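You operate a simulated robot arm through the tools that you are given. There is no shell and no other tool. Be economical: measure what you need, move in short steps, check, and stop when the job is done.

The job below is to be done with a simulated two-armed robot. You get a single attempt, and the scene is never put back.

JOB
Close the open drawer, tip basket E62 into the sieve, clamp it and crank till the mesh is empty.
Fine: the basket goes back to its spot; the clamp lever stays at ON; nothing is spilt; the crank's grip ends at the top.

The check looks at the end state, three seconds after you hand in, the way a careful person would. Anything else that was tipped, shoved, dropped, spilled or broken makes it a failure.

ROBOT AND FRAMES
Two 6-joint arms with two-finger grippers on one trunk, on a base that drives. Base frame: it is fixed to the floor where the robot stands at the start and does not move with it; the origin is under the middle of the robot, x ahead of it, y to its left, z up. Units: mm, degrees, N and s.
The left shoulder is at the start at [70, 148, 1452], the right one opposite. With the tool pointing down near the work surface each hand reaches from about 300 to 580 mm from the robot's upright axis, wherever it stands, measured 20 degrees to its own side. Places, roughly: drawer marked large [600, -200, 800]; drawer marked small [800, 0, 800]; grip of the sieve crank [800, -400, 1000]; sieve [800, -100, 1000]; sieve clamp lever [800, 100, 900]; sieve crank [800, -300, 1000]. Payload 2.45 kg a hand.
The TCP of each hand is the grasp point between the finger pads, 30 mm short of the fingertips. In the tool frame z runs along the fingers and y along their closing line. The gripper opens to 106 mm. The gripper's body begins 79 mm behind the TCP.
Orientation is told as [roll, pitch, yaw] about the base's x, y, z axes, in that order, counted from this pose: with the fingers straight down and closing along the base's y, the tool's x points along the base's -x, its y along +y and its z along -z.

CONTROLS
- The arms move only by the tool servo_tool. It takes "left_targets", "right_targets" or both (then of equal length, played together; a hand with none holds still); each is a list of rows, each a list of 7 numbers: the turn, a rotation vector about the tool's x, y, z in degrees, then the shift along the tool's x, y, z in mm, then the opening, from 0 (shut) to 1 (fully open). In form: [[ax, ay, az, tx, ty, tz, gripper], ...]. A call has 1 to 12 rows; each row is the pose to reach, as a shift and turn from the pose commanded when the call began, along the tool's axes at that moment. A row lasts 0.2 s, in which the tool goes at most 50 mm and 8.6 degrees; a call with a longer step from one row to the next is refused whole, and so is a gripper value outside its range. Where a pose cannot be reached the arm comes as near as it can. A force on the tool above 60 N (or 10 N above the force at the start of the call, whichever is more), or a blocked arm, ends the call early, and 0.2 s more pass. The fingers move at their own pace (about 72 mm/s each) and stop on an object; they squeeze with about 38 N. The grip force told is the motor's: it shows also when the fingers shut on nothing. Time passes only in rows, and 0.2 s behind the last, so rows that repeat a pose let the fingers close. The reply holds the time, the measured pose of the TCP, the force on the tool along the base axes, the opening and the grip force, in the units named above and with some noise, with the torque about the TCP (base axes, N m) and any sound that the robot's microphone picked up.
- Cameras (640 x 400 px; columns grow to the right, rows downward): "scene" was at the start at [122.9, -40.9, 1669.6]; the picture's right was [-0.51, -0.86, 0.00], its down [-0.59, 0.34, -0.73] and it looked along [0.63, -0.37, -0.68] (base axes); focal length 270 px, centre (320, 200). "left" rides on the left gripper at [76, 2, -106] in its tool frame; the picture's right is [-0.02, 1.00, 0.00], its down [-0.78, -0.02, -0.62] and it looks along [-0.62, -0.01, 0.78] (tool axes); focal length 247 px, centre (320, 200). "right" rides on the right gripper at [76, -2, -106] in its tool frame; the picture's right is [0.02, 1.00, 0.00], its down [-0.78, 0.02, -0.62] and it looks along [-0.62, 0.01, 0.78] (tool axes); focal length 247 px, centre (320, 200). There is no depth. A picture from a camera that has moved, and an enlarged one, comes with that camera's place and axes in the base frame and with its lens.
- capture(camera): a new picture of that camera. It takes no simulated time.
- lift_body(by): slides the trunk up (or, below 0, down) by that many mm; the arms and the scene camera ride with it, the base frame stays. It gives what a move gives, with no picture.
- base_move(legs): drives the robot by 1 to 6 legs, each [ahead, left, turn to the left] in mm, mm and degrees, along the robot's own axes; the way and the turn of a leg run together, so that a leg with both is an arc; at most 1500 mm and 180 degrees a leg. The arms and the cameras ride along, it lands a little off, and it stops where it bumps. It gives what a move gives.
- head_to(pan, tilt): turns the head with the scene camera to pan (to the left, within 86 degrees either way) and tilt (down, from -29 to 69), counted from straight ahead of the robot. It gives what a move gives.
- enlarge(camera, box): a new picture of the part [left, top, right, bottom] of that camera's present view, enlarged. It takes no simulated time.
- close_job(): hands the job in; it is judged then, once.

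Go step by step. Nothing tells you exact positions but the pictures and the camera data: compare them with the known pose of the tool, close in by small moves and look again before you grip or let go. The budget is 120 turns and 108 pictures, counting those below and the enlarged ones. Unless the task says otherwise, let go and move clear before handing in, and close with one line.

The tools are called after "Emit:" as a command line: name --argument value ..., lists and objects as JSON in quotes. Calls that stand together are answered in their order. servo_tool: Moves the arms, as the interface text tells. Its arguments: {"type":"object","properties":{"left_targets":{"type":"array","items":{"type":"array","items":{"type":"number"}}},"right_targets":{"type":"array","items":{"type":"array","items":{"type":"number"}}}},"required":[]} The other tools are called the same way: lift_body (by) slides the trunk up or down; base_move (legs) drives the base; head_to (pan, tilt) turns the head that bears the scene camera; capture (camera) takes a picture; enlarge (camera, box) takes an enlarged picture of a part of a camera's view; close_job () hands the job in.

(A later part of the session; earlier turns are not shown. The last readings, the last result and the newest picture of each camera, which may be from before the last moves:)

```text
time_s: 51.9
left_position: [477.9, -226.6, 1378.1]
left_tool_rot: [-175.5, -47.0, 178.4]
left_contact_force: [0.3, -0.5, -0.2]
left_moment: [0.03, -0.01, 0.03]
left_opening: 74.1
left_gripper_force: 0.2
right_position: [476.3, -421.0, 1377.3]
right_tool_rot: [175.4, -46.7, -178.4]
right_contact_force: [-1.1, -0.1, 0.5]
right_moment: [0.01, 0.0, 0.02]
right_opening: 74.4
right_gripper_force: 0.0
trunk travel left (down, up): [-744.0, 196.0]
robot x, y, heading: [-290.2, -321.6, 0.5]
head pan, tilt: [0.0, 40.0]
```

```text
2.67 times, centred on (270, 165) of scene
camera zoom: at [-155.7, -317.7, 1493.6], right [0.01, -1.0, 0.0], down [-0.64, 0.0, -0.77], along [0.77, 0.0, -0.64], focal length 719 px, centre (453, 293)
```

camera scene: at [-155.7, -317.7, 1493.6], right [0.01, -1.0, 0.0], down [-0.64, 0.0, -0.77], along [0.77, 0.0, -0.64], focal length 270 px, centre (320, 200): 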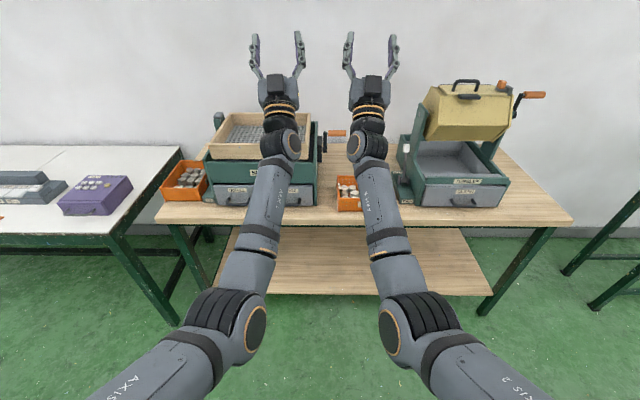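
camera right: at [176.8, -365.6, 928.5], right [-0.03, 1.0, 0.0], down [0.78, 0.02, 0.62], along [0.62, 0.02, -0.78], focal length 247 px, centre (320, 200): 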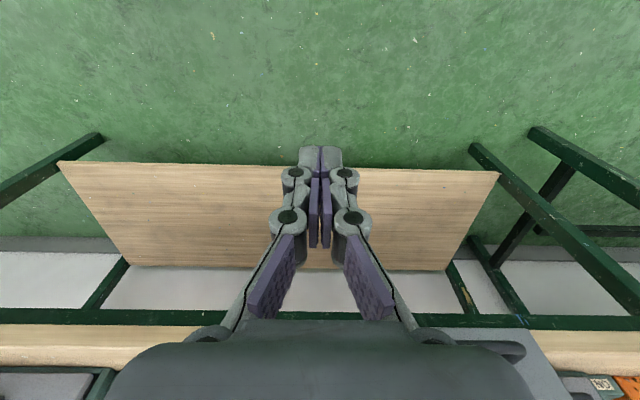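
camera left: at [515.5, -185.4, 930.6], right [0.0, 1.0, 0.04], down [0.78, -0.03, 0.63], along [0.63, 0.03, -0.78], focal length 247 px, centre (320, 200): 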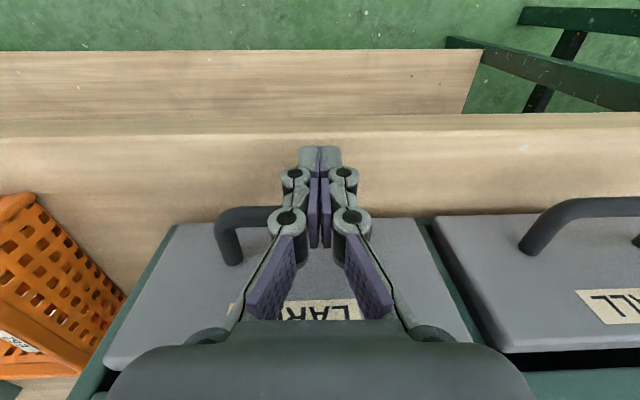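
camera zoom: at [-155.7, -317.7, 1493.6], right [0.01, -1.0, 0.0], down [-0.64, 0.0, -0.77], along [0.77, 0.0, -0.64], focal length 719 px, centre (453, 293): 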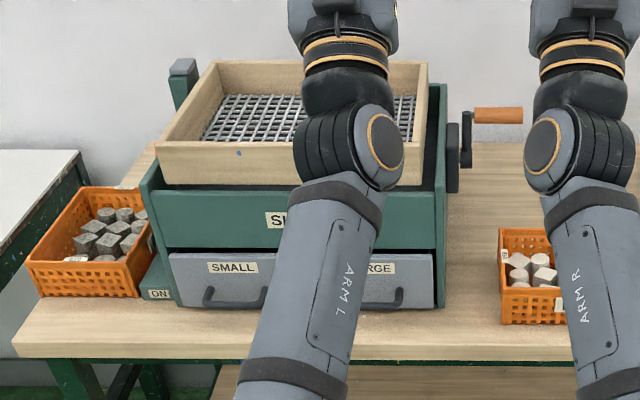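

Tray is about x 660–917, y -272…75, rim near z 1060. Now I swing the hands back to fingers-down.

Emit:
servo_tool --left_targets '[[0, 8, 0, 28, 0, -2, 0.3], [0, 16, 0, 55, 0, -8, 0.3], [0, 24, 0, 81, 0, -17, 0.3], [0, 32, 0, 106, 0, -30, 0.3], [0, 40, 0, 129, 0, -47, 0.3], [0, 48, 0, 149, 0, -66, 0.3], [0, 56, 0, 166, 0, -88, 0.3], [0, 64, 0, 180, 0, -112, 0.3], [0, 72, 0, 190, 0, -138, 0.3], [0, 80, 0, 197, 0, -165, 0.3], [0, 88, 0, 200, 0, -193, 0.3], [0, 96, 0, 199, 0, -221, 0.3]]' --right_targets '[[0, 8, 0, 28, 0, -2, 0.3], [0, 16, 0, 55, 0, -8, 0.3], [0, 24, 0, 81, 0, -17, 0.3], [0, 32, 0, 106, 0, -30, 0.3], [0, 40, 0, 129, 0, -47, 0.3], [0, 48, 0, 149, 0, -66, 0.3], [0, 56, 0, 166, 0, -88, 0.3], [0, 64, 0, 180, 0, -112, 0.3], [0, 72, 0, 190, 0, -138, 0.3], [0, 80, 0, 197, 0, -165, 0.3], [0, 88, 0, 200, 0, -193, 0.3], [0, 96, 0, 199, 0, -221, 0.3]]'

Emit:
servo_tool --left_targets '[[0, 8, 0, 28, 0, -2, 0.3], [0, 16, 0, 55, 0, -8, 0.3], [0, 24, 0, 81, 0, -17, 0.3], [0, 32, 0, 106, 0, -30, 0.3], [0, 37, 0, 120, 0, -40, 0.3], [0, 37, 0, 120, 0, -40, 0.3]]' --right_targets '[[0, 8, 0, 28, 0, -2, 0.3], [0, 16, 0, 55, 0, -8, 0.3], [0, 24, 0, 81, 0, -17, 0.3], [0, 32, 0, 106, 0, -30, 0.3], [0, 37, 0, 120, 0, -40, 0.3], [0, 37, 0, 120, 0, -40, 0.3]]'

```text
time_s: 54.5
left_position: [454.8, -243.0, 1080.1]
left_tool_rot: [-3.8, -36.8, 3.9]
left_contact_force: [0.6, 0.5, 0.3]
left_moment: [0.05, -0.02, -0.02]
left_opening: 31.9
left_gripper_force: 0.1
right_position: [450.9, -404.0, 1080.1]
right_tool_rot: [4.0, -37.0, -3.9]
right_contact_force: [0.3, -0.1, 0.5]
right_moment: [-0.01, -0.03, 0.02]
right_opening: 31.8
right_gripper_force: 0.0
trunk travel left (down, up): [-744.0, 196.0]
robot x, y, heading: [-291.3, -318.7, 0.4]
head pan, tilt: [0.0, 40.0]
```

```text
time_s: 55.9
left_position: [333.6, -248.9, 1040.0]
left_tool_rot: [-3.1, 0.0, 1.8]
left_contact_force: [-0.6, 0.8, 0.0]
left_moment: [0.03, 0.02, 0.0]
left_opening: 31.8
left_gripper_force: 0.0
right_position: [336.6, -397.2, 1035.4]
right_tool_rot: [3.0, -0.1, -1.6]
right_contact_force: [0.0, -0.5, -0.2]
right_moment: [0.01, 0.02, -0.05]
right_opening: 31.7
right_gripper_force: 0.0
right hand out of reach, approached as far as the arm can: row 5, 6
trunk travel left (down, up): [-744.0, 196.0]
robot x, y, heading: [-291.2, -315.9, 0.1]
head pan, tilt: [0.0, 40.0]
```

Straighten the hands with 205 mm spacing, then drive so that they stand just short of the basket, above its rim.

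Emit:
servo_tool --left_targets '[[-1.5, 0, 1, 1, 17, 20, 0.3], [-3.1, 0, 1.8, 3, 34, 40, 0.3], [-3.1, 0, 1.8, 3, 34, 40, 0.3]]' --right_targets '[[1.5, 0, -1, 3, -12, 17, 0.3], [3, 0, -1.6, 6, -23, 35, 0.3], [3, 0, -1.6, 6, -23, 35, 0.3]]'

Emit:
base_move --legs '[[0, -171, 0], [300, 0, 0]]'

Emit:
capture --camera "left"

Emit:
capture --camera "right"

Emit:
capture --camera "scene"

```text
time_s: 56.7
left_position: [328.9, -217.5, 999.9]
left_tool_rot: [0.1, -0.1, 0.0]
left_contact_force: [0.0, 0.5, -1.0]
left_moment: [0.01, 0.0, -0.01]
left_opening: 31.9
left_gripper_force: 0.1
right_position: [329.9, -418.8, 1002.8]
right_tool_rot: [0.0, -0.3, 0.0]
right_contact_force: [0.4, -0.2, 1.0]
right_moment: [0.01, 0.01, 0.01]
right_opening: 31.8
right_gripper_force: 0.0
trunk travel left (down, up): [-744.0, 196.0]
robot x, y, heading: [-291.1, -321.6, 0.6]
head pan, tilt: [0.0, 40.0]
```

```text
time_s: 59.9
left_position: [632.3, -393.3, 1001.5]
left_tool_rot: [0.0, -0.1, -0.2]
left_contact_force: [-0.4, 0.5, -0.3]
left_moment: [-0.02, 0.02, -0.03]
left_opening: 31.8
left_gripper_force: 0.1
right_position: [631.4, -595.4, 1003.1]
right_tool_rot: [0.0, -0.3, 0.0]
right_contact_force: [-0.1, 0.0, 1.0]
right_moment: [0.0, -0.04, 0.02]
right_opening: 31.9
right_gripper_force: 0.0
trunk travel left (down, up): [-744.0, 196.0]
robot x, y, heading: [13.2, -495.4, 0.1]
head pan, tilt: [0.0, 40.0]
```

```text
84 pictures are left
camera left: at [554.5, -391.5, 1107.4], right [0.02, 1.0, 0.0], down [0.78, -0.02, 0.62], along [0.62, -0.01, -0.78], focal length 247 px, centre (320, 200)
```

left: 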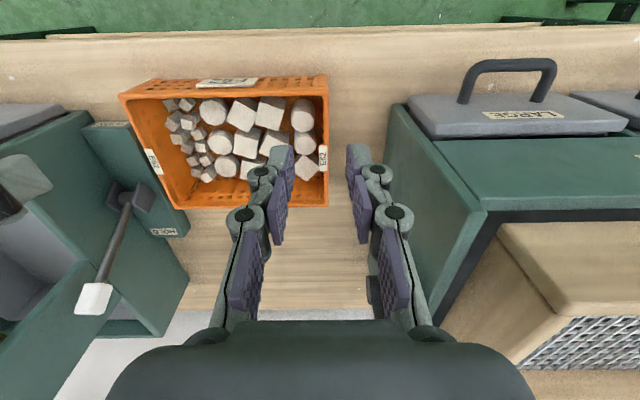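

```text
83 pictures are left
camera right: at [555.0, -596.1, 1109.1], right [-0.02, 1.0, 0.0], down [0.78, 0.01, 0.63], along [0.63, 0.01, -0.78], focal length 247 px, centre (320, 200)
```

right: 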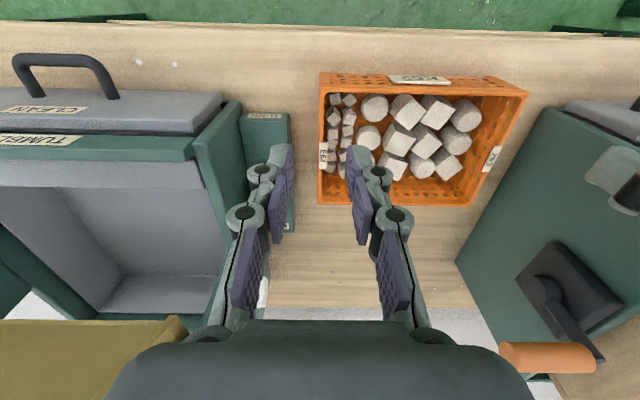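

```text
82 pictures are left
camera scene: at [146.2, -492.5, 1493.7], right [0.0, -1.0, 0.0], down [-0.64, 0.0, -0.77], along [0.77, 0.0, -0.64], focal length 270 px, centre (320, 200)
```

scene: 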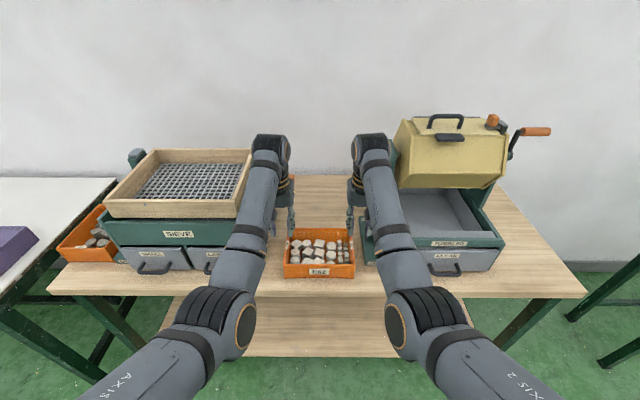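

Basket: rim x 628–775, y -595…-385, rim z ≈ 846. I drive the remaining 68 mm forward and lower by 110 mm to stand over the end walls, then look again.

Emit:
base_move --legs '[[68, 3, 0]]'

Emit:
lift_body --by -110

Emit:
capture --camera "left"

Emit:
capture --camera "right"

```text
time_s: 60.9
left_position: [694.1, -390.7, 1001.8]
left_tool_rot: [0.0, -0.2, -0.3]
left_contact_force: [0.3, 0.6, 0.4]
left_moment: [-0.01, 0.03, 0.0]
left_opening: 31.7
left_gripper_force: 0.0
right_position: [694.0, -591.5, 1003.7]
right_tool_rot: [0.0, -0.4, -0.3]
right_contact_force: [0.0, 0.2, -0.1]
right_moment: [-0.01, -0.02, 0.02]
right_opening: 31.7
right_gripper_force: 0.1
trunk travel left (down, up): [-744.0, 196.0]
robot x, y, heading: [77.7, -491.2, 0.1]
head pan, tilt: [0.0, 40.0]
```

```text
time_s: 62.3
left_position: [696.3, -390.6, 889.9]
left_tool_rot: [0.1, -0.1, -0.3]
left_contact_force: [-0.2, 0.7, 0.3]
left_moment: [0.0, -0.03, 0.01]
left_opening: 31.9
left_gripper_force: 0.0
right_position: [697.1, -593.0, 892.5]
right_tool_rot: [0.1, -0.3, -0.1]
right_contact_force: [-0.5, 0.5, -1.1]
right_moment: [0.0, -0.04, -0.01]
right_opening: 31.7
right_gripper_force: 0.0
trunk travel left (down, up): [-634.0, 306.0]
robot x, y, heading: [72.5, -495.8, -0.0]
head pan, tilt: [0.0, 40.0]
```

```text
81 pictures are left
camera left: at [619.7, -388.9, 997.3], right [0.03, 1.0, 0.0], down [0.78, -0.02, 0.62], along [0.62, -0.02, -0.78], focal length 247 px, centre (320, 200)
```

left: 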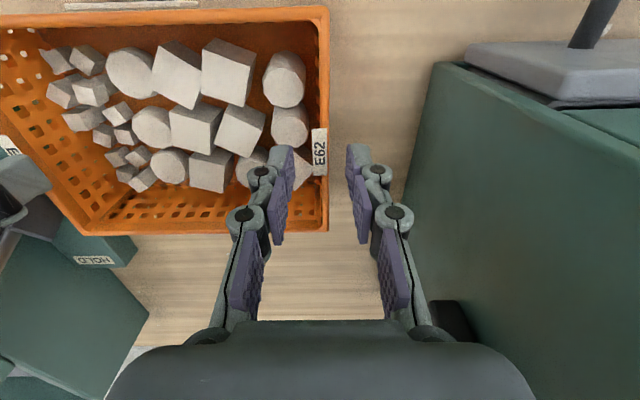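

```text
80 pictures are left
camera right: at [620.0, -593.4, 999.0], right [-0.02, 1.0, 0.0], down [0.78, 0.01, 0.63], along [0.63, 0.01, -0.78], focal length 247 px, centre (320, 200)
```

right: 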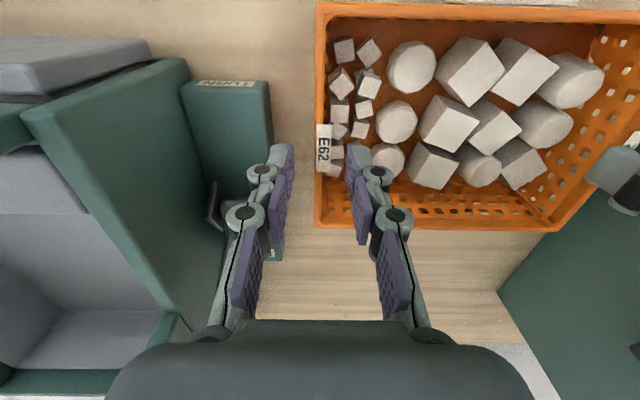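

Both hands straddle the end walls nicely. I narrow the openings and lower gently onto the walls by about 46 mm.

Emit:
servo_tool --left_targets '[[0, 0, 0, 0, 3, 0, 0.2], [0, 0, 0, 0, 3, 12, 0.2], [0, 0, 0, 0, 3, 24, 0.2], [0, 0, 0, 0, 3, 36, 0.2], [0, 0, 0, 0, 3, 47, 0.2], [0, 0, 0, 0, 3, 47, 0.2]]' --right_targets '[[0, 0, 0, 0, 0, 0, 0.2], [0, 0, 0, 0, 0, 12, 0.2], [0, 0, 0, 0, 0, 24, 0.2], [0, 0, 0, 0, 0, 36, 0.2], [0, 0, 0, 0, 0, 49, 0.2], [0, 0, 0, 0, 0, 49, 0.2]]'

Emit:
capture --camera "left"

Emit:
capture --camera "right"

```text
time_s: 63.7
left_position: [696.5, -388.3, 843.8]
left_tool_rot: [0.0, -0.1, -0.3]
left_contact_force: [0.0, 0.5, -0.2]
left_moment: [0.03, -0.01, 0.02]
left_opening: 21.2
left_gripper_force: 0.0
right_position: [697.6, -590.9, 843.0]
right_tool_rot: [0.1, -0.3, -0.3]
right_contact_force: [0.0, 0.2, 0.1]
right_moment: [0.03, 0.0, 0.03]
right_opening: 21.2
right_gripper_force: 0.0
trunk travel left (down, up): [-634.0, 306.0]
robot x, y, heading: [76.1, -493.1, 0.3]
head pan, tilt: [0.0, 40.0]
```

```text
79 pictures are left
camera left: at [620.2, -387.1, 950.3], right [0.03, 1.0, 0.0], down [0.78, -0.02, 0.62], along [0.62, -0.02, -0.78], focal length 247 px, centre (320, 200)
```

left: 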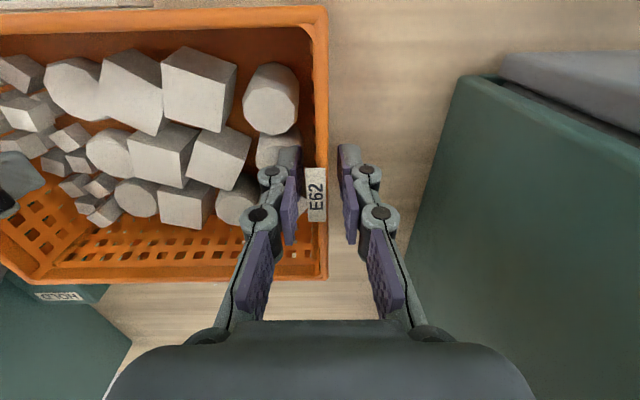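

```text
78 pictures are left
camera right: at [619.6, -593.0, 948.8], right [-0.02, 1.0, 0.0], down [0.78, 0.01, 0.63], along [0.62, 0.01, -0.78], focal length 247 px, centre (320, 200)
```

right: 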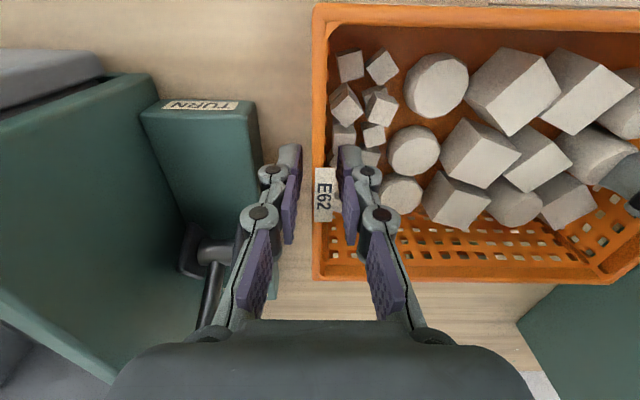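

The walls are between the pads. Closing both grippers.

Emit:
servo_tool --left_targets '[[0, 0, 0, 0, 0, 0, 0.1], [0, 0, 0, 0, 0, 0, 0.0], [0, 0, 0, 0, 0, 0, 0.0], [0, 0, 0, 0, 0, 0, 0.0]]' --right_targets '[[0, 0, 0, 0, 0, 0, 0.1], [0, 0, 0, 0, 0, 0, 0.0], [0, 0, 0, 0, 0, 0, 0.0], [0, 0, 0, 0, 0, 0, 0.0]]'

Emit:
lift_body --by 40

Emit:
capture --camera "scene"

```text
time_s: 64.7
left_position: [697.1, -386.9, 842.5]
left_tool_rot: [0.2, 0.0, -0.2]
left_contact_force: [0.4, 16.1, -1.0]
left_moment: [0.45, -0.02, -0.08]
left_opening: 6.1
left_gripper_force: 32.6
right_position: [697.8, -593.4, 841.3]
right_tool_rot: [-0.1, -0.2, -0.3]
right_contact_force: [-0.2, -17.0, -0.8]
right_moment: [-0.48, -0.04, 0.05]
right_opening: 6.0
right_gripper_force: 32.3
trunk travel left (down, up): [-634.0, 306.0]
robot x, y, heading: [77.8, -488.5, -0.1]
head pan, tilt: [0.0, 40.0]
```

```text
time_s: 65.5
left_position: [697.6, -386.8, 882.1]
left_tool_rot: [0.2, 0.0, -0.2]
left_contact_force: [0.6, 25.4, -1.5]
left_moment: [0.68, -0.02, -0.04]
left_opening: 5.9
left_gripper_force: 32.6
right_position: [696.5, -592.3, 881.3]
right_tool_rot: [-0.2, -0.2, -0.3]
right_contact_force: [0.0, -25.4, -2.2]
right_moment: [-0.67, 0.04, 0.07]
right_opening: 5.9
right_gripper_force: 32.9
trunk travel left (down, up): [-674.0, 266.0]
robot x, y, heading: [72.4, -491.6, 0.2]
head pan, tilt: [0.0, 40.0]
```

```text
77 pictures are left
camera scene: at [213.4, -489.5, 1423.5], right [0.0, -1.0, 0.0], down [-0.64, 0.0, -0.77], along [0.77, 0.0, -0.64], focal length 270 px, centre (320, 200)
```

scene: 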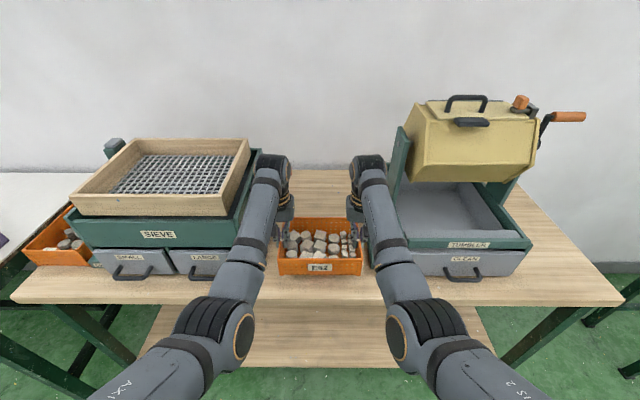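

The basket is up, held level by both hands, with about 25 N pressing inward. I relieve that slightly, then raise fully, back out and drive left to stand before the sieve.

Emit:
servo_tool --left_targets '[[0, 0, 0, 0, 1.5, 0, 0], [0, 0, 0, 0, 1.5, 0, 0]]' --right_targets '[[0, 0, 0, 0, -1.5, 0, 0], [0, 0, 0, 0, -1.5, 0, 0]]'

Emit:
lift_body --by 266

Emit:
base_move --legs '[[-110, 0, 0], [0, 388, 0]]'

Emit:
capture --camera "scene"

```text
time_s: 66.1
left_position: [697.0, -387.0, 882.4]
left_tool_rot: [0.0, 0.0, -0.3]
left_contact_force: [0.6, 17.0, -1.3]
left_moment: [0.44, -0.06, 0.05]
left_opening: 6.1
left_gripper_force: 33.2
right_position: [698.0, -594.1, 881.2]
right_tool_rot: [0.0, -0.2, -0.2]
right_contact_force: [0.5, -17.4, -1.6]
right_moment: [-0.46, 0.04, -0.03]
right_opening: 6.0
right_gripper_force: 32.7
trunk travel left (down, up): [-674.0, 266.0]
robot x, y, heading: [75.9, -491.4, 0.1]
head pan, tilt: [0.0, 40.0]
```

```text
time_s: 68.8
left_position: [697.0, -386.7, 1147.2]
left_tool_rot: [0.0, 0.0, -0.2]
left_contact_force: [0.4, 7.3, -1.9]
left_moment: [0.15, 0.02, 0.03]
left_opening: 6.0
left_gripper_force: 32.4
right_position: [696.9, -592.7, 1148.0]
right_tool_rot: [0.1, -0.3, -0.2]
right_contact_force: [0.7, -7.2, -1.4]
right_moment: [-0.18, 0.02, -0.07]
right_opening: 5.7
right_gripper_force: 32.1
trunk travel left (down, up): [-940.0, 0.0]
robot x, y, heading: [72.9, -490.4, 0.1]
head pan, tilt: [0.0, 40.0]
```

```text
time_s: 72.1
left_position: [587.5, 2.0, 1149.2]
left_tool_rot: [0.1, -0.1, -0.2]
left_contact_force: [-0.4, 1.4, -2.1]
left_moment: [0.04, 0.06, 0.02]
left_opening: 5.9
left_gripper_force: 32.9
right_position: [586.5, -204.0, 1147.4]
right_tool_rot: [0.2, -0.2, -0.1]
right_contact_force: [0.1, -1.2, -1.1]
right_moment: [0.0, -0.02, 0.0]
right_opening: 5.8
right_gripper_force: 32.7
trunk travel left (down, up): [-940.0, 0.0]
robot x, y, heading: [-35.5, -101.2, 0.2]
head pan, tilt: [0.0, 40.0]
```

```text
76 pictures are left
camera scene: at [102.3, -101.8, 1689.2], right [0.0, -1.0, 0.0], down [-0.64, 0.0, -0.77], along [0.77, 0.0, -0.64], focal length 270 px, centre (320, 200)
```

scene: 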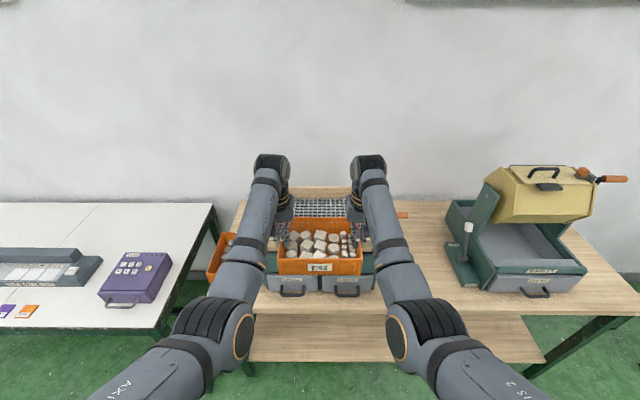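

The basket is centred before the sieve (y ≈ -101). Now a slow first swing to 48 degrees, forward over the tray.

Emit:
servo_tool --left_targets '[[0, -4, 0, -14, 0, -0.5, 0], [0, -8, 0, -28, 0, -2, 0], [0, -12, 0, -42, 0, -4.4, 0], [0, -16, 0, -55, 0, -8, 0], [0, -20, 0, -68, 0, -12, 0], [0, -24, 0, -81, 0, -17, 0], [0, -28, 0, -94, 0, -23, 0], [0, -32, 0, -106, 0, -30, 0], [0, -36, 0, -118, 0, -38, 0], [0, -40, 0, -129, 0, -47, 0], [0, -44, 0, -139, 0, -56, 0], [0, -48, 0, -149, 0, -66, 0]]' --right_targets '[[0, -4, 0, -14, 0, -0.5, 0], [0, -8, 0, -28, 0, -2, 0], [0, -12, 0, -42, 0, -4.4, 0], [0, -16, 0, -55, 0, -8, 0], [0, -20, 0, -68, 0, -12, 0], [0, -24, 0, -81, 0, -17, 0], [0, -28, 0, -94, 0, -23, 0], [0, -32, 0, -106, 0, -30, 0], [0, -36, 0, -118, 0, -38, 0], [0, -40, 0, -129, 0, -47, 0], [0, -44, 0, -139, 0, -56, 0], [0, -48, 0, -149, 0, -66, 0]]'

Emit:
capture --camera "scene"

Emit:
capture --camera "left"

```text
time_s: 74.7
left_position: [736.4, 3.7, 1213.9]
left_tool_rot: [0.1, -48.0, -0.3]
left_contact_force: [-1.2, 0.0, -4.0]
left_moment: [0.13, -0.02, -0.17]
left_opening: 6.1
left_gripper_force: 33.1
right_position: [735.5, -202.8, 1212.6]
right_tool_rot: [0.1, -48.4, -0.2]
right_contact_force: [2.0, -0.7, 0.4]
right_moment: [0.16, 0.14, -0.16]
right_opening: 5.8
right_gripper_force: 32.0
trunk travel left (down, up): [-940.0, 0.0]
robot x, y, heading: [-36.4, -101.8, -0.0]
head pan, tilt: [0.0, 40.0]
```

```text
75 pictures are left
camera scene: at [102.6, -98.9, 1689.1], right [0.0, -1.0, 0.0], down [-0.64, 0.0, -0.77], along [0.77, 0.0, -0.64], focal length 270 px, centre (320, 200)
```

scene: 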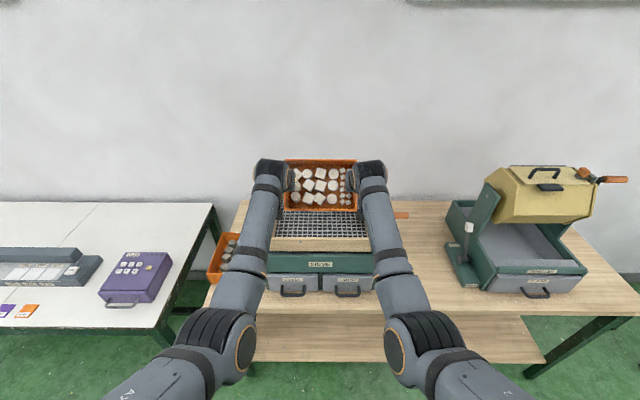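

```text
74 pictures are left
camera left: at [606.4, 4.8, 1229.5], right [0.02, 1.0, 0.02], down [0.06, -0.02, 1.0], along [1.0, -0.02, -0.06], focal length 247 px, centre (320, 200)
```

left: 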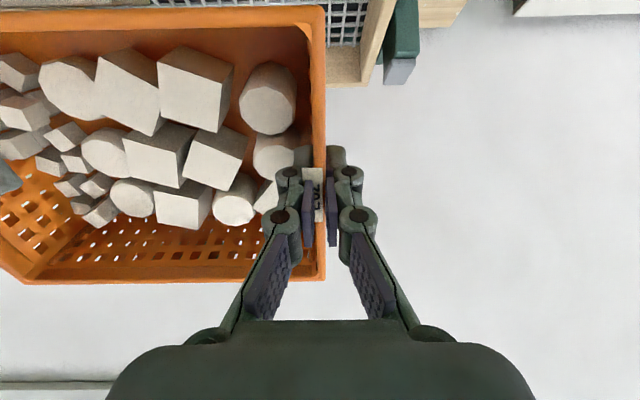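

Holding well; the stones rest against the near wall. I check the tray edges relative to the basket.

Emit:
enlarge --camera "scene" --box '[230, 140, 410, 260]'

```text
3.33 times, centred on (320, 200) of scene
camera zoom: at [102.6, -98.9, 1689.1], right [0.0, -1.0, 0.0], down [-0.64, 0.0, -0.77], along [0.77, 0.0, -0.64], focal length 899 px, centre (320, 200)
```

zoom: 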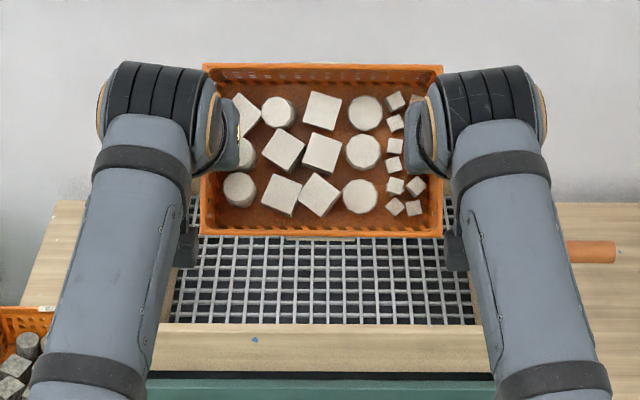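

Tray walls run from about z 1000 to 1060, near edge x ≈ 670. Next: tip to 72°, then lower the trunk 100 mm.

Emit:
servo_tool --left_targets '[[0, -4, 0, -14, 0, -0.5, 0], [0, -8, 0, -28, 0, -2, 0], [0, -12, 0, -42, 0, -4.4, 0], [0, -16, 0, -55, 0, -8, 0], [0, -20, 0, -68, 0, -12, 0], [0, -24, 0, -81, 0, -17, 0]]' --right_targets '[[0, -4, 0, -14, 0, -0.5, 0], [0, -8, 0, -28, 0, -2, 0], [0, -12, 0, -42, 0, -4.4, 0], [0, -16, 0, -55, 0, -8, 0], [0, -20, 0, -68, 0, -12, 0], [0, -24, 0, -81, 0, -17, 0]]'

Emit:
lift_body --by -95

Emit:
capture --camera "left"

```text
time_s: 76.1
left_position: [778.4, 3.4, 1284.9]
left_tool_rot: [-0.4, -72.1, 0.1]
left_contact_force: [0.3, -6.4, -1.6]
left_moment: [-0.07, 0.55, -0.16]
left_opening: 6.1
left_gripper_force: 32.9
right_position: [776.3, -203.3, 1286.0]
right_tool_rot: [0.5, -72.3, -0.6]
right_contact_force: [1.1, 7.1, -1.9]
right_moment: [-0.05, -0.38, 0.19]
right_opening: 6.2
right_gripper_force: 32.6
trunk travel left (down, up): [-940.0, 0.0]
robot x, y, heading: [-32.5, -98.8, 0.5]
head pan, tilt: [0.0, 40.0]
```

```text
time_s: 77.4
left_position: [776.6, 3.7, 1190.5]
left_tool_rot: [-0.3, -72.1, -0.1]
left_contact_force: [-0.2, -19.1, 0.3]
left_moment: [-0.15, -0.12, -0.47]
left_opening: 5.9
left_gripper_force: 33.1
right_position: [775.9, -203.6, 1191.3]
right_tool_rot: [0.4, -72.3, -0.5]
right_contact_force: [0.8, 19.4, -1.5]
right_moment: [0.03, 0.22, 0.53]
right_opening: 6.4
right_gripper_force: 32.9
trunk travel left (down, up): [-845.0, 95.0]
robot x, y, heading: [-35.8, -106.6, 0.1]
head pan, tilt: [0.0, 40.0]
```

```text
72 pictures are left
camera left: at [652.7, 4.8, 1151.4], right [0.01, 1.0, 0.02], down [-0.35, -0.01, 0.94], along [0.94, -0.02, 0.35], focal length 247 px, centre (320, 200)
```

left: 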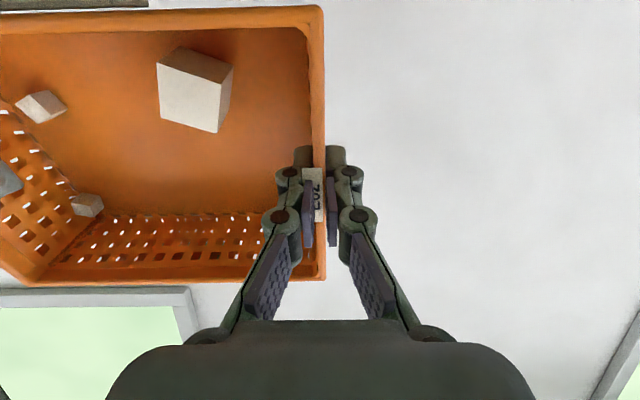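

Most of the stones have already left the basket. I check where they landed.

Emit:
enlarge --camera "scene" --box '[200, 120, 440, 300]'

```text
2.22 times, centred on (320, 210) of scene
camera zoom: at [101.8, -99.0, 1594.2], right [0.0, -1.0, 0.0], down [-0.64, 0.0, -0.77], along [0.77, 0.0, -0.64], focal length 599 px, centre (320, 178)
```

zoom: 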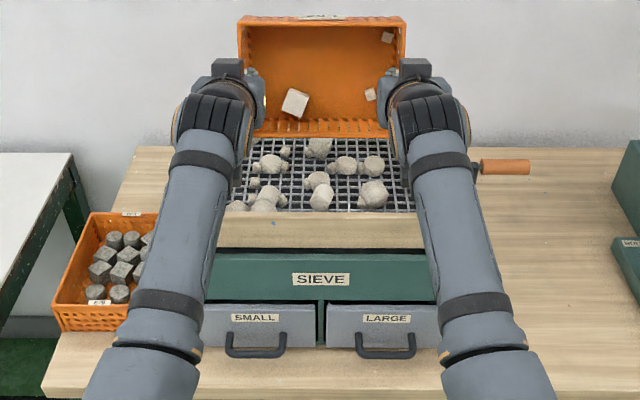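

They landed in the tray. I continue tipping slowly for the remaining three pieces.

Emit:
servo_tool --left_targets '[[0, -4, 0, -14, 0, -0.5, 0], [0, -8, 0, -28, 0, -2, 0], [0, -12, 0, -42, 0, -4.4, 0], [0, -16, 0, -55, 0, -8, 0], [0, -20, 0, -68, 0, -12, 0]]' --right_targets '[[0, -4, 0, -14, 0, -0.5, 0], [0, -8, 0, -28, 0, -2, 0], [0, -12, 0, -42, 0, -4.4, 0], [0, -16, 0, -55, 0, -8, 0], [0, -20, 0, -68, 0, -12, 0]]'

Emit:
lift_body --by -50

Emit:
servo_tool --left_targets '[[0, -4, 0, -14, 0, -0.5, 0], [0, -8, 0, -28, 0, -2, 0], [0, -12, 0, -42, 0, -4.4, 0], [0, -16, 0, -55, 0, -8, 0]]' --right_targets '[[0, -4, 0, -14, 0, -0.5, 0], [0, -8, 0, -28, 0, -2, 0], [0, -12, 0, -42, 0, -4.4, 0], [0, -16, 0, -55, 0, -8, 0]]'

Emit:
capture --camera "left"

Emit:
capture --camera "right"

```text
time_s: 78.6
left_position: [787.4, 3.3, 1258.5]
left_tool_rot: [-179.2, -87.8, 179.0]
left_contact_force: [-0.1, -14.0, 2.3]
left_moment: [-0.3, 0.35, -0.41]
left_opening: 5.9
left_gripper_force: 32.9
right_position: [787.5, -203.1, 1260.2]
right_tool_rot: [178.5, -87.7, -178.6]
right_contact_force: [0.2, 14.6, -5.0]
right_moment: [-0.36, -0.3, 0.39]
right_opening: 5.9
right_gripper_force: 33.1
trunk travel left (down, up): [-845.0, 95.0]
robot x, y, heading: [-34.9, -97.8, 0.1]
head pan, tilt: [0.0, 40.0]
```

```text
time_s: 79.5
left_position: [786.8, 3.0, 1208.7]
left_tool_rot: [-179.3, -87.7, 179.1]
left_contact_force: [0.0, -16.8, 4.4]
left_moment: [-0.33, -0.4, -0.47]
left_opening: 5.8
left_gripper_force: 32.1
right_position: [786.2, -203.0, 1210.5]
right_tool_rot: [178.3, -87.8, -178.4]
right_contact_force: [-0.8, 17.2, -4.1]
right_moment: [-0.47, 0.46, 0.43]
right_opening: 6.2
right_gripper_force: 33.0
trunk travel left (down, up): [-795.0, 145.0]
robot x, y, heading: [-33.3, -98.4, 0.3]
head pan, tilt: [0.0, 40.0]
```

```text
time_s: 80.5
left_position: [777.2, 3.4, 1262.1]
left_tool_rot: [-180.0, -72.1, 179.6]
left_contact_force: [-0.9, -23.7, 4.4]
left_moment: [-0.24, 0.69, -0.74]
left_opening: 6.0
left_gripper_force: 32.6
right_position: [777.1, -204.6, 1264.8]
right_tool_rot: [-179.8, -71.8, 179.9]
right_contact_force: [0.6, 23.5, -4.7]
right_moment: [-0.62, -0.65, 0.43]
right_opening: 6.0
right_gripper_force: 32.5
trunk travel left (down, up): [-795.0, 145.0]
robot x, y, heading: [-38.9, -102.6, 0.1]
head pan, tilt: [0.0, 40.0]
```

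```text
70 pictures are left
camera left: at [699.5, 4.3, 1156.8], right [0.0, 1.0, 0.02], down [-0.83, -0.01, 0.55], along [0.55, -0.02, 0.83], focal length 247 px, centre (320, 200)
```

left: 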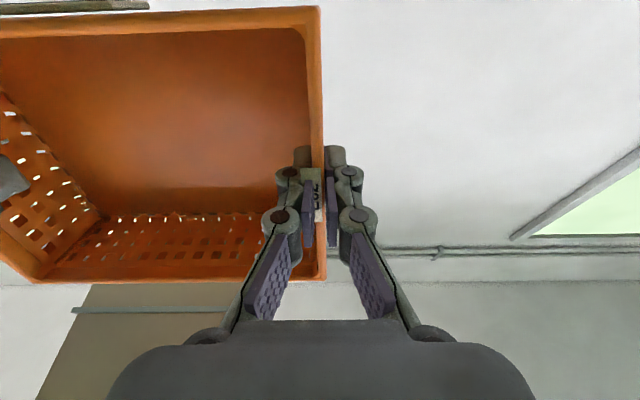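

```text
69 pictures are left
camera right: at [700.2, -205.7, 1159.6], right [0.01, 1.0, -0.02], down [-0.84, 0.02, 0.55], along [0.55, 0.01, 0.84], focal length 247 px, centre (320, 200)
```

right: 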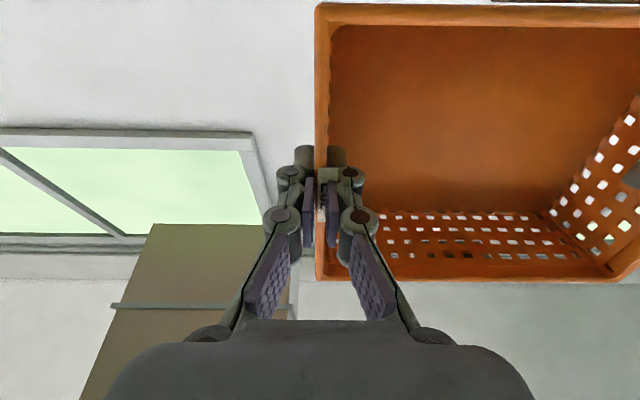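

No stones visible on the floor of the basket, but the near wall's inside is hidden. I tip further to about 126° and give a small shake, then look.

Emit:
lift_body --by -40

Emit:
servo_tool --left_targets '[[0, -4, 0, -14, 0, -0.5, 0], [0, -8, 0, -28, 0, -2, 0], [0, -12, 0, -42, 0, -4.4, 0], [0, -18, 0, -62, 0, -10, 0], [0, -12, 0, -42, 0, -4.4, 0], [0, -18, 0, -62, 0, -10, 0], [0, -18, 0, -62, 0, -10, 0]]' --right_targets '[[0, -4, 0, -14, 0, -0.5, 0], [0, -8, 0, -28, 0, -2, 0], [0, -12, 0, -42, 0, -4.4, 0], [0, -18, 0, -62, 0, -10, 0], [0, -12, 0, -42, 0, -4.4, 0], [0, -18, 0, -62, 0, -10, 0], [0, -18, 0, -62, 0, -10, 0]]'

Emit:
enlarge --camera "scene" --box '[200, 100, 440, 300]'

```text
time_s: 81.3
left_position: [776.1, 2.1, 1223.4]
left_tool_rot: [179.8, -72.0, 179.8]
left_contact_force: [-1.7, -24.9, 3.0]
left_moment: [-0.09, 0.18, -0.71]
left_opening: 6.4
left_gripper_force: 32.4
right_position: [777.1, -205.1, 1225.3]
right_tool_rot: [-179.9, -71.9, -179.9]
right_contact_force: [0.9, 23.8, -4.6]
right_moment: [-0.52, -0.06, 0.52]
right_opening: 6.2
right_gripper_force: 32.1
trunk travel left (down, up): [-755.0, 185.0]
robot x, y, heading: [-36.5, -102.5, 0.2]
head pan, tilt: [0.0, 40.0]
```

```text
time_s: 82.9
left_position: [750.7, 2.5, 1300.0]
left_tool_rot: [-177.6, -55.8, 179.7]
left_contact_force: [0.9, -17.9, -2.6]
left_moment: [0.83, 0.95, -0.8]
left_opening: 6.2
left_gripper_force: 32.9
left hand out of reach, approached as far as the arm can: row 3, 4, 5, 6, 7
right_position: [750.4, -201.4, 1300.4]
right_tool_rot: [177.8, -55.2, 180.0]
right_contact_force: [-0.5, 18.3, 1.4]
right_moment: [-0.6, -0.88, 0.97]
right_opening: 6.2
right_gripper_force: 32.9
right hand out of reach, approached as far as the arm can: row 4, 6, 7
trunk travel left (down, up): [-755.0, 185.0]
robot x, y, heading: [-36.4, -102.1, 0.2]
head pan, tilt: [0.0, 40.0]
```

```text
2.00 times, centred on (320, 200) of scene
camera zoom: at [101.3, -98.8, 1504.2], right [0.0, -1.0, 0.0], down [-0.64, 0.0, -0.77], along [0.77, 0.0, -0.64], focal length 539 px, centre (320, 200)
```

zoom: 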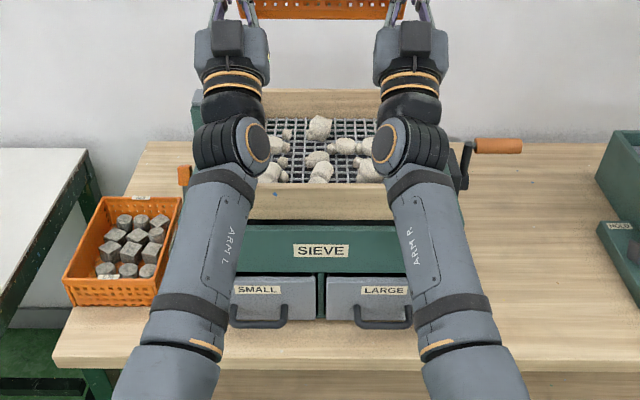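

Emit:
head_to --pan 0 --tilt 22

Emit:
enlarge --camera "scene" --box '[220, 130, 420, 290]'

```text
time_s: 83.7
left_position: [752.2, 3.2, 1300.2]
left_tool_rot: [-177.6, -55.8, 179.7]
left_contact_force: [1.8, -20.2, -3.2]
left_moment: [0.96, 0.85, -0.74]
left_opening: 6.1
left_gripper_force: 33.1
right_position: [750.6, -201.8, 1298.5]
right_tool_rot: [177.7, -55.3, -179.9]
right_contact_force: [-2.7, 19.6, 3.0]
right_moment: [-0.42, -0.77, 1.09]
right_opening: 5.8
right_gripper_force: 33.2
trunk travel left (down, up): [-755.0, 185.0]
robot x, y, heading: [-32.7, -100.8, 0.2]
head pan, tilt: [0.0, 22.0]
```

```text
2.50 times, centred on (320, 210) of scene
camera zoom: at [109.7, -99.0, 1532.3], right [0.0, -1.0, 0.0], down [-0.38, 0.0, -0.93], along [0.93, 0.0, -0.38], focal length 674 px, centre (320, 175)
```

zoom: 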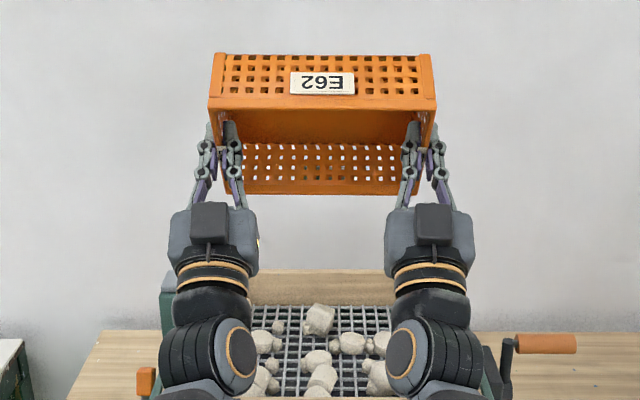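

The basket is empty (the near wall's inside is clear too), and the stones are on the mesh. I raise the trunk fully and swing back, first taking out the small twist.

Emit:
lift_body --by 185

Emit:
servo_tool --left_targets '[[0.8, 4, 0, 14, 0.3, -0.5, 0], [1.6, 8, 0, 28, 0.6, -2, 0], [2.4, 12, 0, 42, 1, -4.4, 0], [2.4, 12, 0, 42, 1, -4.4, 0]]' --right_targets '[[-0.7, 4, 0, 14, -0.3, -0.5, 0], [-1.4, 8, 0, 28, -0.6, -2, 0], [-2.2, 12, 0, 42, -1, -4.4, 0], [-2.2, 12, 0, 42, -1, -4.4, 0]]'

```text
time_s: 85.8
left_position: [751.2, 2.2, 1485.3]
left_tool_rot: [-177.6, -55.7, 179.6]
left_contact_force: [2.6, -22.4, -2.9]
left_moment: [1.04, 0.01, -0.75]
left_opening: 5.9
left_gripper_force: 33.4
right_position: [752.9, -201.4, 1484.7]
right_tool_rot: [177.7, -55.3, -180.0]
right_contact_force: [-2.6, 23.1, 2.6]
right_moment: [-0.41, 0.04, 1.24]
right_opening: 5.9
right_gripper_force: 33.1
trunk travel left (down, up): [-940.0, 0.0]
robot x, y, heading: [-36.1, -99.9, 0.3]
head pan, tilt: [0.0, 22.0]
```

```text
time_s: 86.8
left_position: [771.6, 4.3, 1447.4]
left_tool_rot: [-179.7, -67.7, 179.3]
left_contact_force: [0.9, -23.8, -2.6]
left_moment: [0.6, -0.3, -0.44]
left_opening: 5.9
left_gripper_force: 32.7
right_position: [771.3, -202.5, 1447.4]
right_tool_rot: [179.5, -67.5, -179.3]
right_contact_force: [-1.5, 23.3, 0.8]
right_moment: [-0.26, 0.37, 0.61]
right_opening: 5.8
right_gripper_force: 32.8
trunk travel left (down, up): [-940.0, 0.0]
robot x, y, heading: [-35.5, -99.6, -0.1]
head pan, tilt: [0.0, 22.0]
```

Emit:
servo_tool --left_targets '[[0, 8, 0, 28, -1, -2, 0], [0, 16, 0, 55, -1, -8, 0], [0, 24, 0, 81, -1, -17, 0], [0, 32, 0, 106, -1, -30, 0], [0, 40, 0, 129, -1, -47, 0], [0, 48, 0, 149, -1, -66, 0], [0, 56, 0, 166, -1, -88, 0], [0, 64, 0, 180, -1, -112, 0], [0, 72, 0, 190, -1, -138, 0], [0, 80, 0, 197, -1, -165, 0]]' --right_targets '[[0, 8, 0, 28, 1, -2, 0], [0, 16, 0, 55, 1, -8, 0], [0, 24, 0, 81, 1, -17, 0], [0, 32, 0, 106, 1, -30, 0], [0, 40, 0, 129, 1, -47, 0], [0, 48, 0, 149, 1, -66, 0], [0, 56, 0, 166, 1, -88, 0], [0, 64, 0, 180, 1, -112, 0], [0, 72, 0, 190, 1, -138, 0], [0, 80, 0, 197, 1, -165, 0]]'

```text
time_s: 87.3
left_position: [776.1, 2.5, 1425.9]
left_tool_rot: [168.7, -74.3, -166.9]
left_contact_force: [-1.9, 0.0, 0.0]
left_moment: [-0.58, -0.11, -0.9]
left_opening: 6.2
left_gripper_force: 32.7
left hand out of reach, approached as far as the arm can: row 1
right_position: [778.5, -199.9, 1421.7]
right_tool_rot: [-168.2, -74.4, 166.6]
right_contact_force: [1.7, 0.9, -0.4]
right_moment: [0.61, 0.23, 0.58]
right_opening: 6.4
right_gripper_force: 33.2
right hand out of reach, approached as far as the arm can: row 1
trunk travel left (down, up): [-940.0, 0.0]
robot x, y, heading: [-37.5, -104.0, 0.4]
head pan, tilt: [0.0, 22.0]
stopped in row 2 (left hand): the force on the tool passed its limit at 71 N (the readings are from after the stop); the commanded pose is now the measured one
```

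The hands twisted a little and the force limit stopped the move; the basket is still held. I take the twist out in small steps while easing the angle back.

Emit:
servo_tool --left_targets '[[0.4, 1, -0.8, 3.5, 0, 0, 0], [0.8, 2, -1.6, 7, 0.3, 0, 0], [1.2, 3, -2.4, 10, 0.6, -0.3, 0], [1.5, 4, -3.1, 14, 1, -0.5, 0], [1.5, 4, -3.1, 14, 1, -0.5, 0]]' --right_targets '[[-0.4, 1, 0.8, 3.5, 0, 0, 0], [-0.8, 2, 1.6, 7, -0.3, 0, 0], [-1.2, 3, 2.4, 10, -0.6, -0.3, 0], [-1.5, 4, 3.1, 14, -1, -0.5, 0], [-1.5, 4, 3.1, 14, -1, -0.5, 0]]'

Emit:
enlarge --camera "scene" --box '[200, 60, 440, 240]'

```text
time_s: 88.5
left_position: [781.5, 5.0, 1412.3]
left_tool_rot: [178.0, -78.8, -178.1]
left_contact_force: [-0.9, -23.4, -4.6]
left_moment: [0.3, 0.41, -0.59]
left_opening: 6.1
left_gripper_force: 32.7
right_position: [780.6, -202.7, 1409.5]
right_tool_rot: [-177.4, -78.7, 177.8]
right_contact_force: [-1.4, 24.3, 3.7]
right_moment: [0.56, -0.35, 0.61]
right_opening: 5.6
right_gripper_force: 32.6
trunk travel left (down, up): [-940.0, 0.0]
robot x, y, heading: [-33.6, -100.4, -0.2]
head pan, tilt: [0.0, 22.0]
```

```text
2.22 times, centred on (320, 150) of scene
camera zoom: at [109.8, -99.0, 1717.3], right [0.0, -1.0, 0.0], down [-0.38, 0.0, -0.93], along [0.93, 0.0, -0.38], focal length 599 px, centre (320, 311)
```

zoom: 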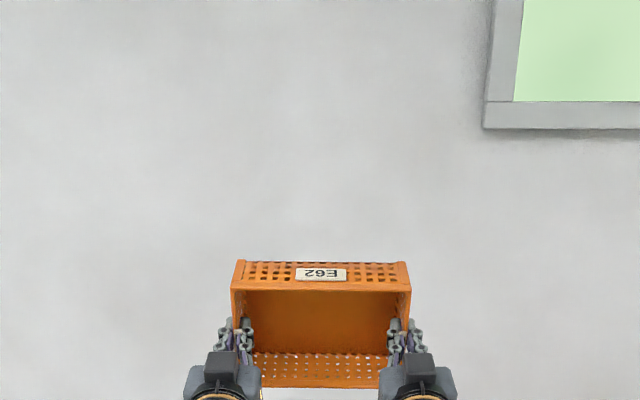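

Twist gone. Continue swinging back in smaller steps.

Emit:
servo_tool --left_targets '[[0, 4, 0, 14, -0.8, -0.5, 0], [0, 8, 0, 28, -0.8, -2, 0], [0, 12, 0, 42, -0.8, -4.4, 0], [0, 16, 0, 55, -0.8, -8, 0], [0, 20, 0, 68, -0.8, -12, 0], [0, 24, 0, 81, -0.8, -17, 0]]' --right_targets '[[0, 4, 0, 14, 0.8, -0.5, 0], [0, 8, 0, 28, 0.8, -2, 0], [0, 12, 0, 42, 0.8, -4.4, 0], [0, 16, 0, 55, 0.8, -8, 0], [0, 20, 0, 68, 0.8, -12, 0], [0, 24, 0, 81, 0.8, -17, 0]]'

```text
time_s: 89.9
left_position: [778.7, 4.3, 1328.2]
left_tool_rot: [1.6, -77.2, -1.6]
left_contact_force: [0.2, -30.1, -6.6]
left_moment: [0.2, 0.78, -0.58]
left_opening: 6.1
left_gripper_force: 32.9
right_position: [781.4, -200.8, 1325.7]
right_tool_rot: [-2.2, -77.0, 2.2]
right_contact_force: [-1.0, 30.0, 4.1]
right_moment: [0.89, -0.75, 0.61]
right_opening: 6.0
right_gripper_force: 32.2
trunk travel left (down, up): [-940.0, 0.0]
robot x, y, heading: [-34.6, -104.6, -0.1]
head pan, tilt: [0.0, 22.0]
```

Emit:
servo_tool --left_targets '[[0, 4, 0, 14, -1, -0.5, 0], [0, 8, 0, 28, -1.5, -2, 0], [0, 12, 0, 42, -1.5, -4.4, 0], [0, 16, 0, 55, -1.5, -8, 0], [0, 20, 0, 68, -1.5, -12, 0], [0, 24, 0, 81, -1.5, -17, 0], [0, 28, 0, 94, -1.5, -23, 0], [0, 32, 0, 106, -1.5, -30, 0]]' --right_targets '[[0, 4, 0, 14, 1, -0.5, 0], [0, 8, 0, 28, 1.5, -2, 0], [0, 12, 0, 42, 1.5, -4.4, 0], [0, 16, 0, 55, 1.5, -8, 0], [0, 20, 0, 68, 1.5, -12, 0], [0, 24, 0, 81, 1.5, -17, 0], [0, 28, 0, 94, 1.5, -23, 0], [0, 32, 0, 106, 1.5, -30, 0]]'

```text
time_s: 91.7
left_position: [725.8, 6.3, 1233.8]
left_tool_rot: [0.3, -45.4, -0.3]
left_contact_force: [-3.3, -27.3, -5.1]
left_moment: [-0.24, 0.06, -0.74]
left_opening: 6.0
left_gripper_force: 32.7
right_position: [728.0, -201.3, 1230.7]
right_tool_rot: [-0.5, -44.9, 0.6]
right_contact_force: [2.6, 26.8, 3.7]
right_moment: [0.95, -0.01, 0.05]
right_opening: 5.8
right_gripper_force: 32.9
trunk travel left (down, up): [-940.0, 0.0]
robot x, y, heading: [-34.1, -102.9, 0.0]
head pan, tilt: [0.0, 22.0]
```

Emit:
servo_tool --left_targets '[[0, 4, 0, 14, -1, -0.5, 0], [0, 8, 0, 28, -1.5, -2, 0], [0, 12, 0, 42, -1.5, -4.4, 0], [0, 16, 0, 55, -1.5, -8, 0], [0, 20, 0, 68, -1.5, -12, 0], [0, 24, 0, 81, -1.5, -17, 0], [0, 28, 0, 94, -1.5, -23, 0], [0, 32, 0, 106, -1.5, -30, 0], [0, 36, 0, 118, -1.5, -38, 0], [0, 40, 0, 129, -1.5, -47, 0], [0, 45, 0, 141, -1.5, -58, 0], [0, 45, 0, 141, -1.5, -58, 0]]' --right_targets '[[0, 4, 0, 14, 1, -0.5, 0], [0, 8, 0, 28, 1.5, -2, 0], [0, 12, 0, 42, 1.5, -4.4, 0], [0, 16, 0, 55, 1.5, -8, 0], [0, 20, 0, 68, 1.5, -12, 0], [0, 24, 0, 81, 1.5, -17, 0], [0, 28, 0, 94, 1.5, -23, 0], [0, 32, 0, 106, 1.5, -30, 0], [0, 36, 0, 118, 1.5, -38, 0], [0, 40, 0, 129, 1.5, -47, 0], [0, 45, 0, 141, 1.5, -58, 0], [0, 45, 0, 141, 1.5, -58, 0]]'

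Emit:
head_to --pan 0 --tilt 40

Emit:
capture --camera "scene"

Emit:
capture --camera "left"

```text
time_s: 94.3
left_position: [585.9, 4.7, 1172.5]
left_tool_rot: [0.4, -0.4, -0.1]
left_contact_force: [-4.9, -17.2, -1.7]
left_moment: [-0.44, 0.54, -0.37]
left_opening: 6.1
left_gripper_force: 32.8
right_position: [585.7, -202.5, 1168.6]
right_tool_rot: [-0.6, 0.1, -0.1]
right_contact_force: [4.6, 16.8, 1.3]
right_moment: [0.72, -0.51, -0.43]
right_opening: 6.0
right_gripper_force: 32.6
trunk travel left (down, up): [-940.0, 0.0]
robot x, y, heading: [-33.9, -98.8, 0.3]
head pan, tilt: [0.0, 22.0]
```

```text
time_s: 95.1
left_position: [586.7, 3.9, 1172.6]
left_tool_rot: [0.6, -0.5, -0.1]
left_contact_force: [-3.4, -14.1, -2.0]
left_moment: [-0.41, -0.03, -0.43]
left_opening: 6.1
left_gripper_force: 32.2
right_position: [585.3, -202.4, 1169.3]
right_tool_rot: [-0.5, -0.1, 0.1]
right_contact_force: [4.8, 14.3, 0.1]
right_moment: [0.61, 0.12, -0.42]
right_opening: 6.1
right_gripper_force: 31.8
trunk travel left (down, up): [-940.0, 0.0]
robot x, y, heading: [-36.6, -100.6, 0.2]
head pan, tilt: [0.0, 40.0]
```

```text
65 pictures are left
camera scene: at [101.7, -99.0, 1689.3], right [0.0, -1.0, 0.0], down [-0.64, 0.0, -0.77], along [0.77, 0.0, -0.64], focal length 270 px, centre (320, 200)
```

scene: 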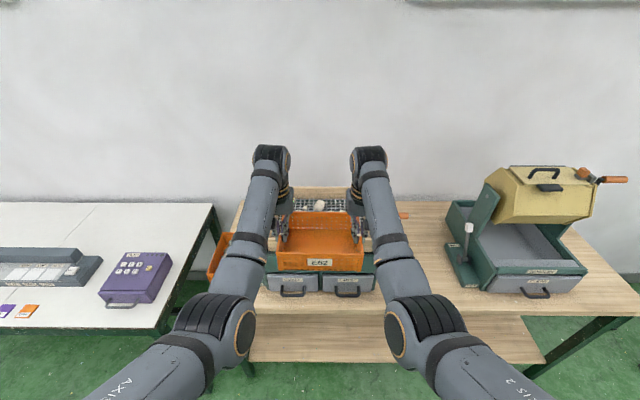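

```text
64 pictures are left
camera left: at [509.3, 3.9, 1279.2], right [0.02, 1.0, 0.01], down [0.78, -0.02, 0.63], along [0.63, -0.01, -0.78], focal length 247 px, centre (320, 200)
```

left: 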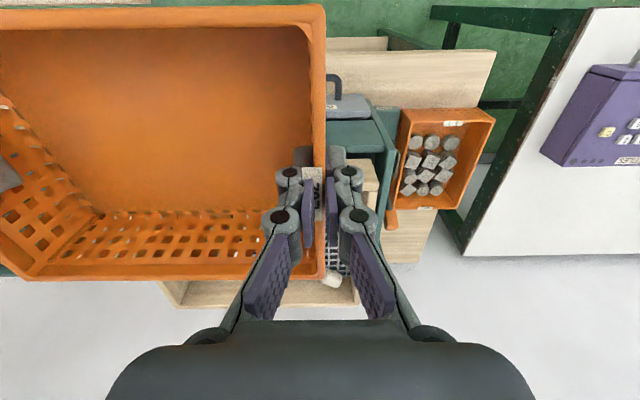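

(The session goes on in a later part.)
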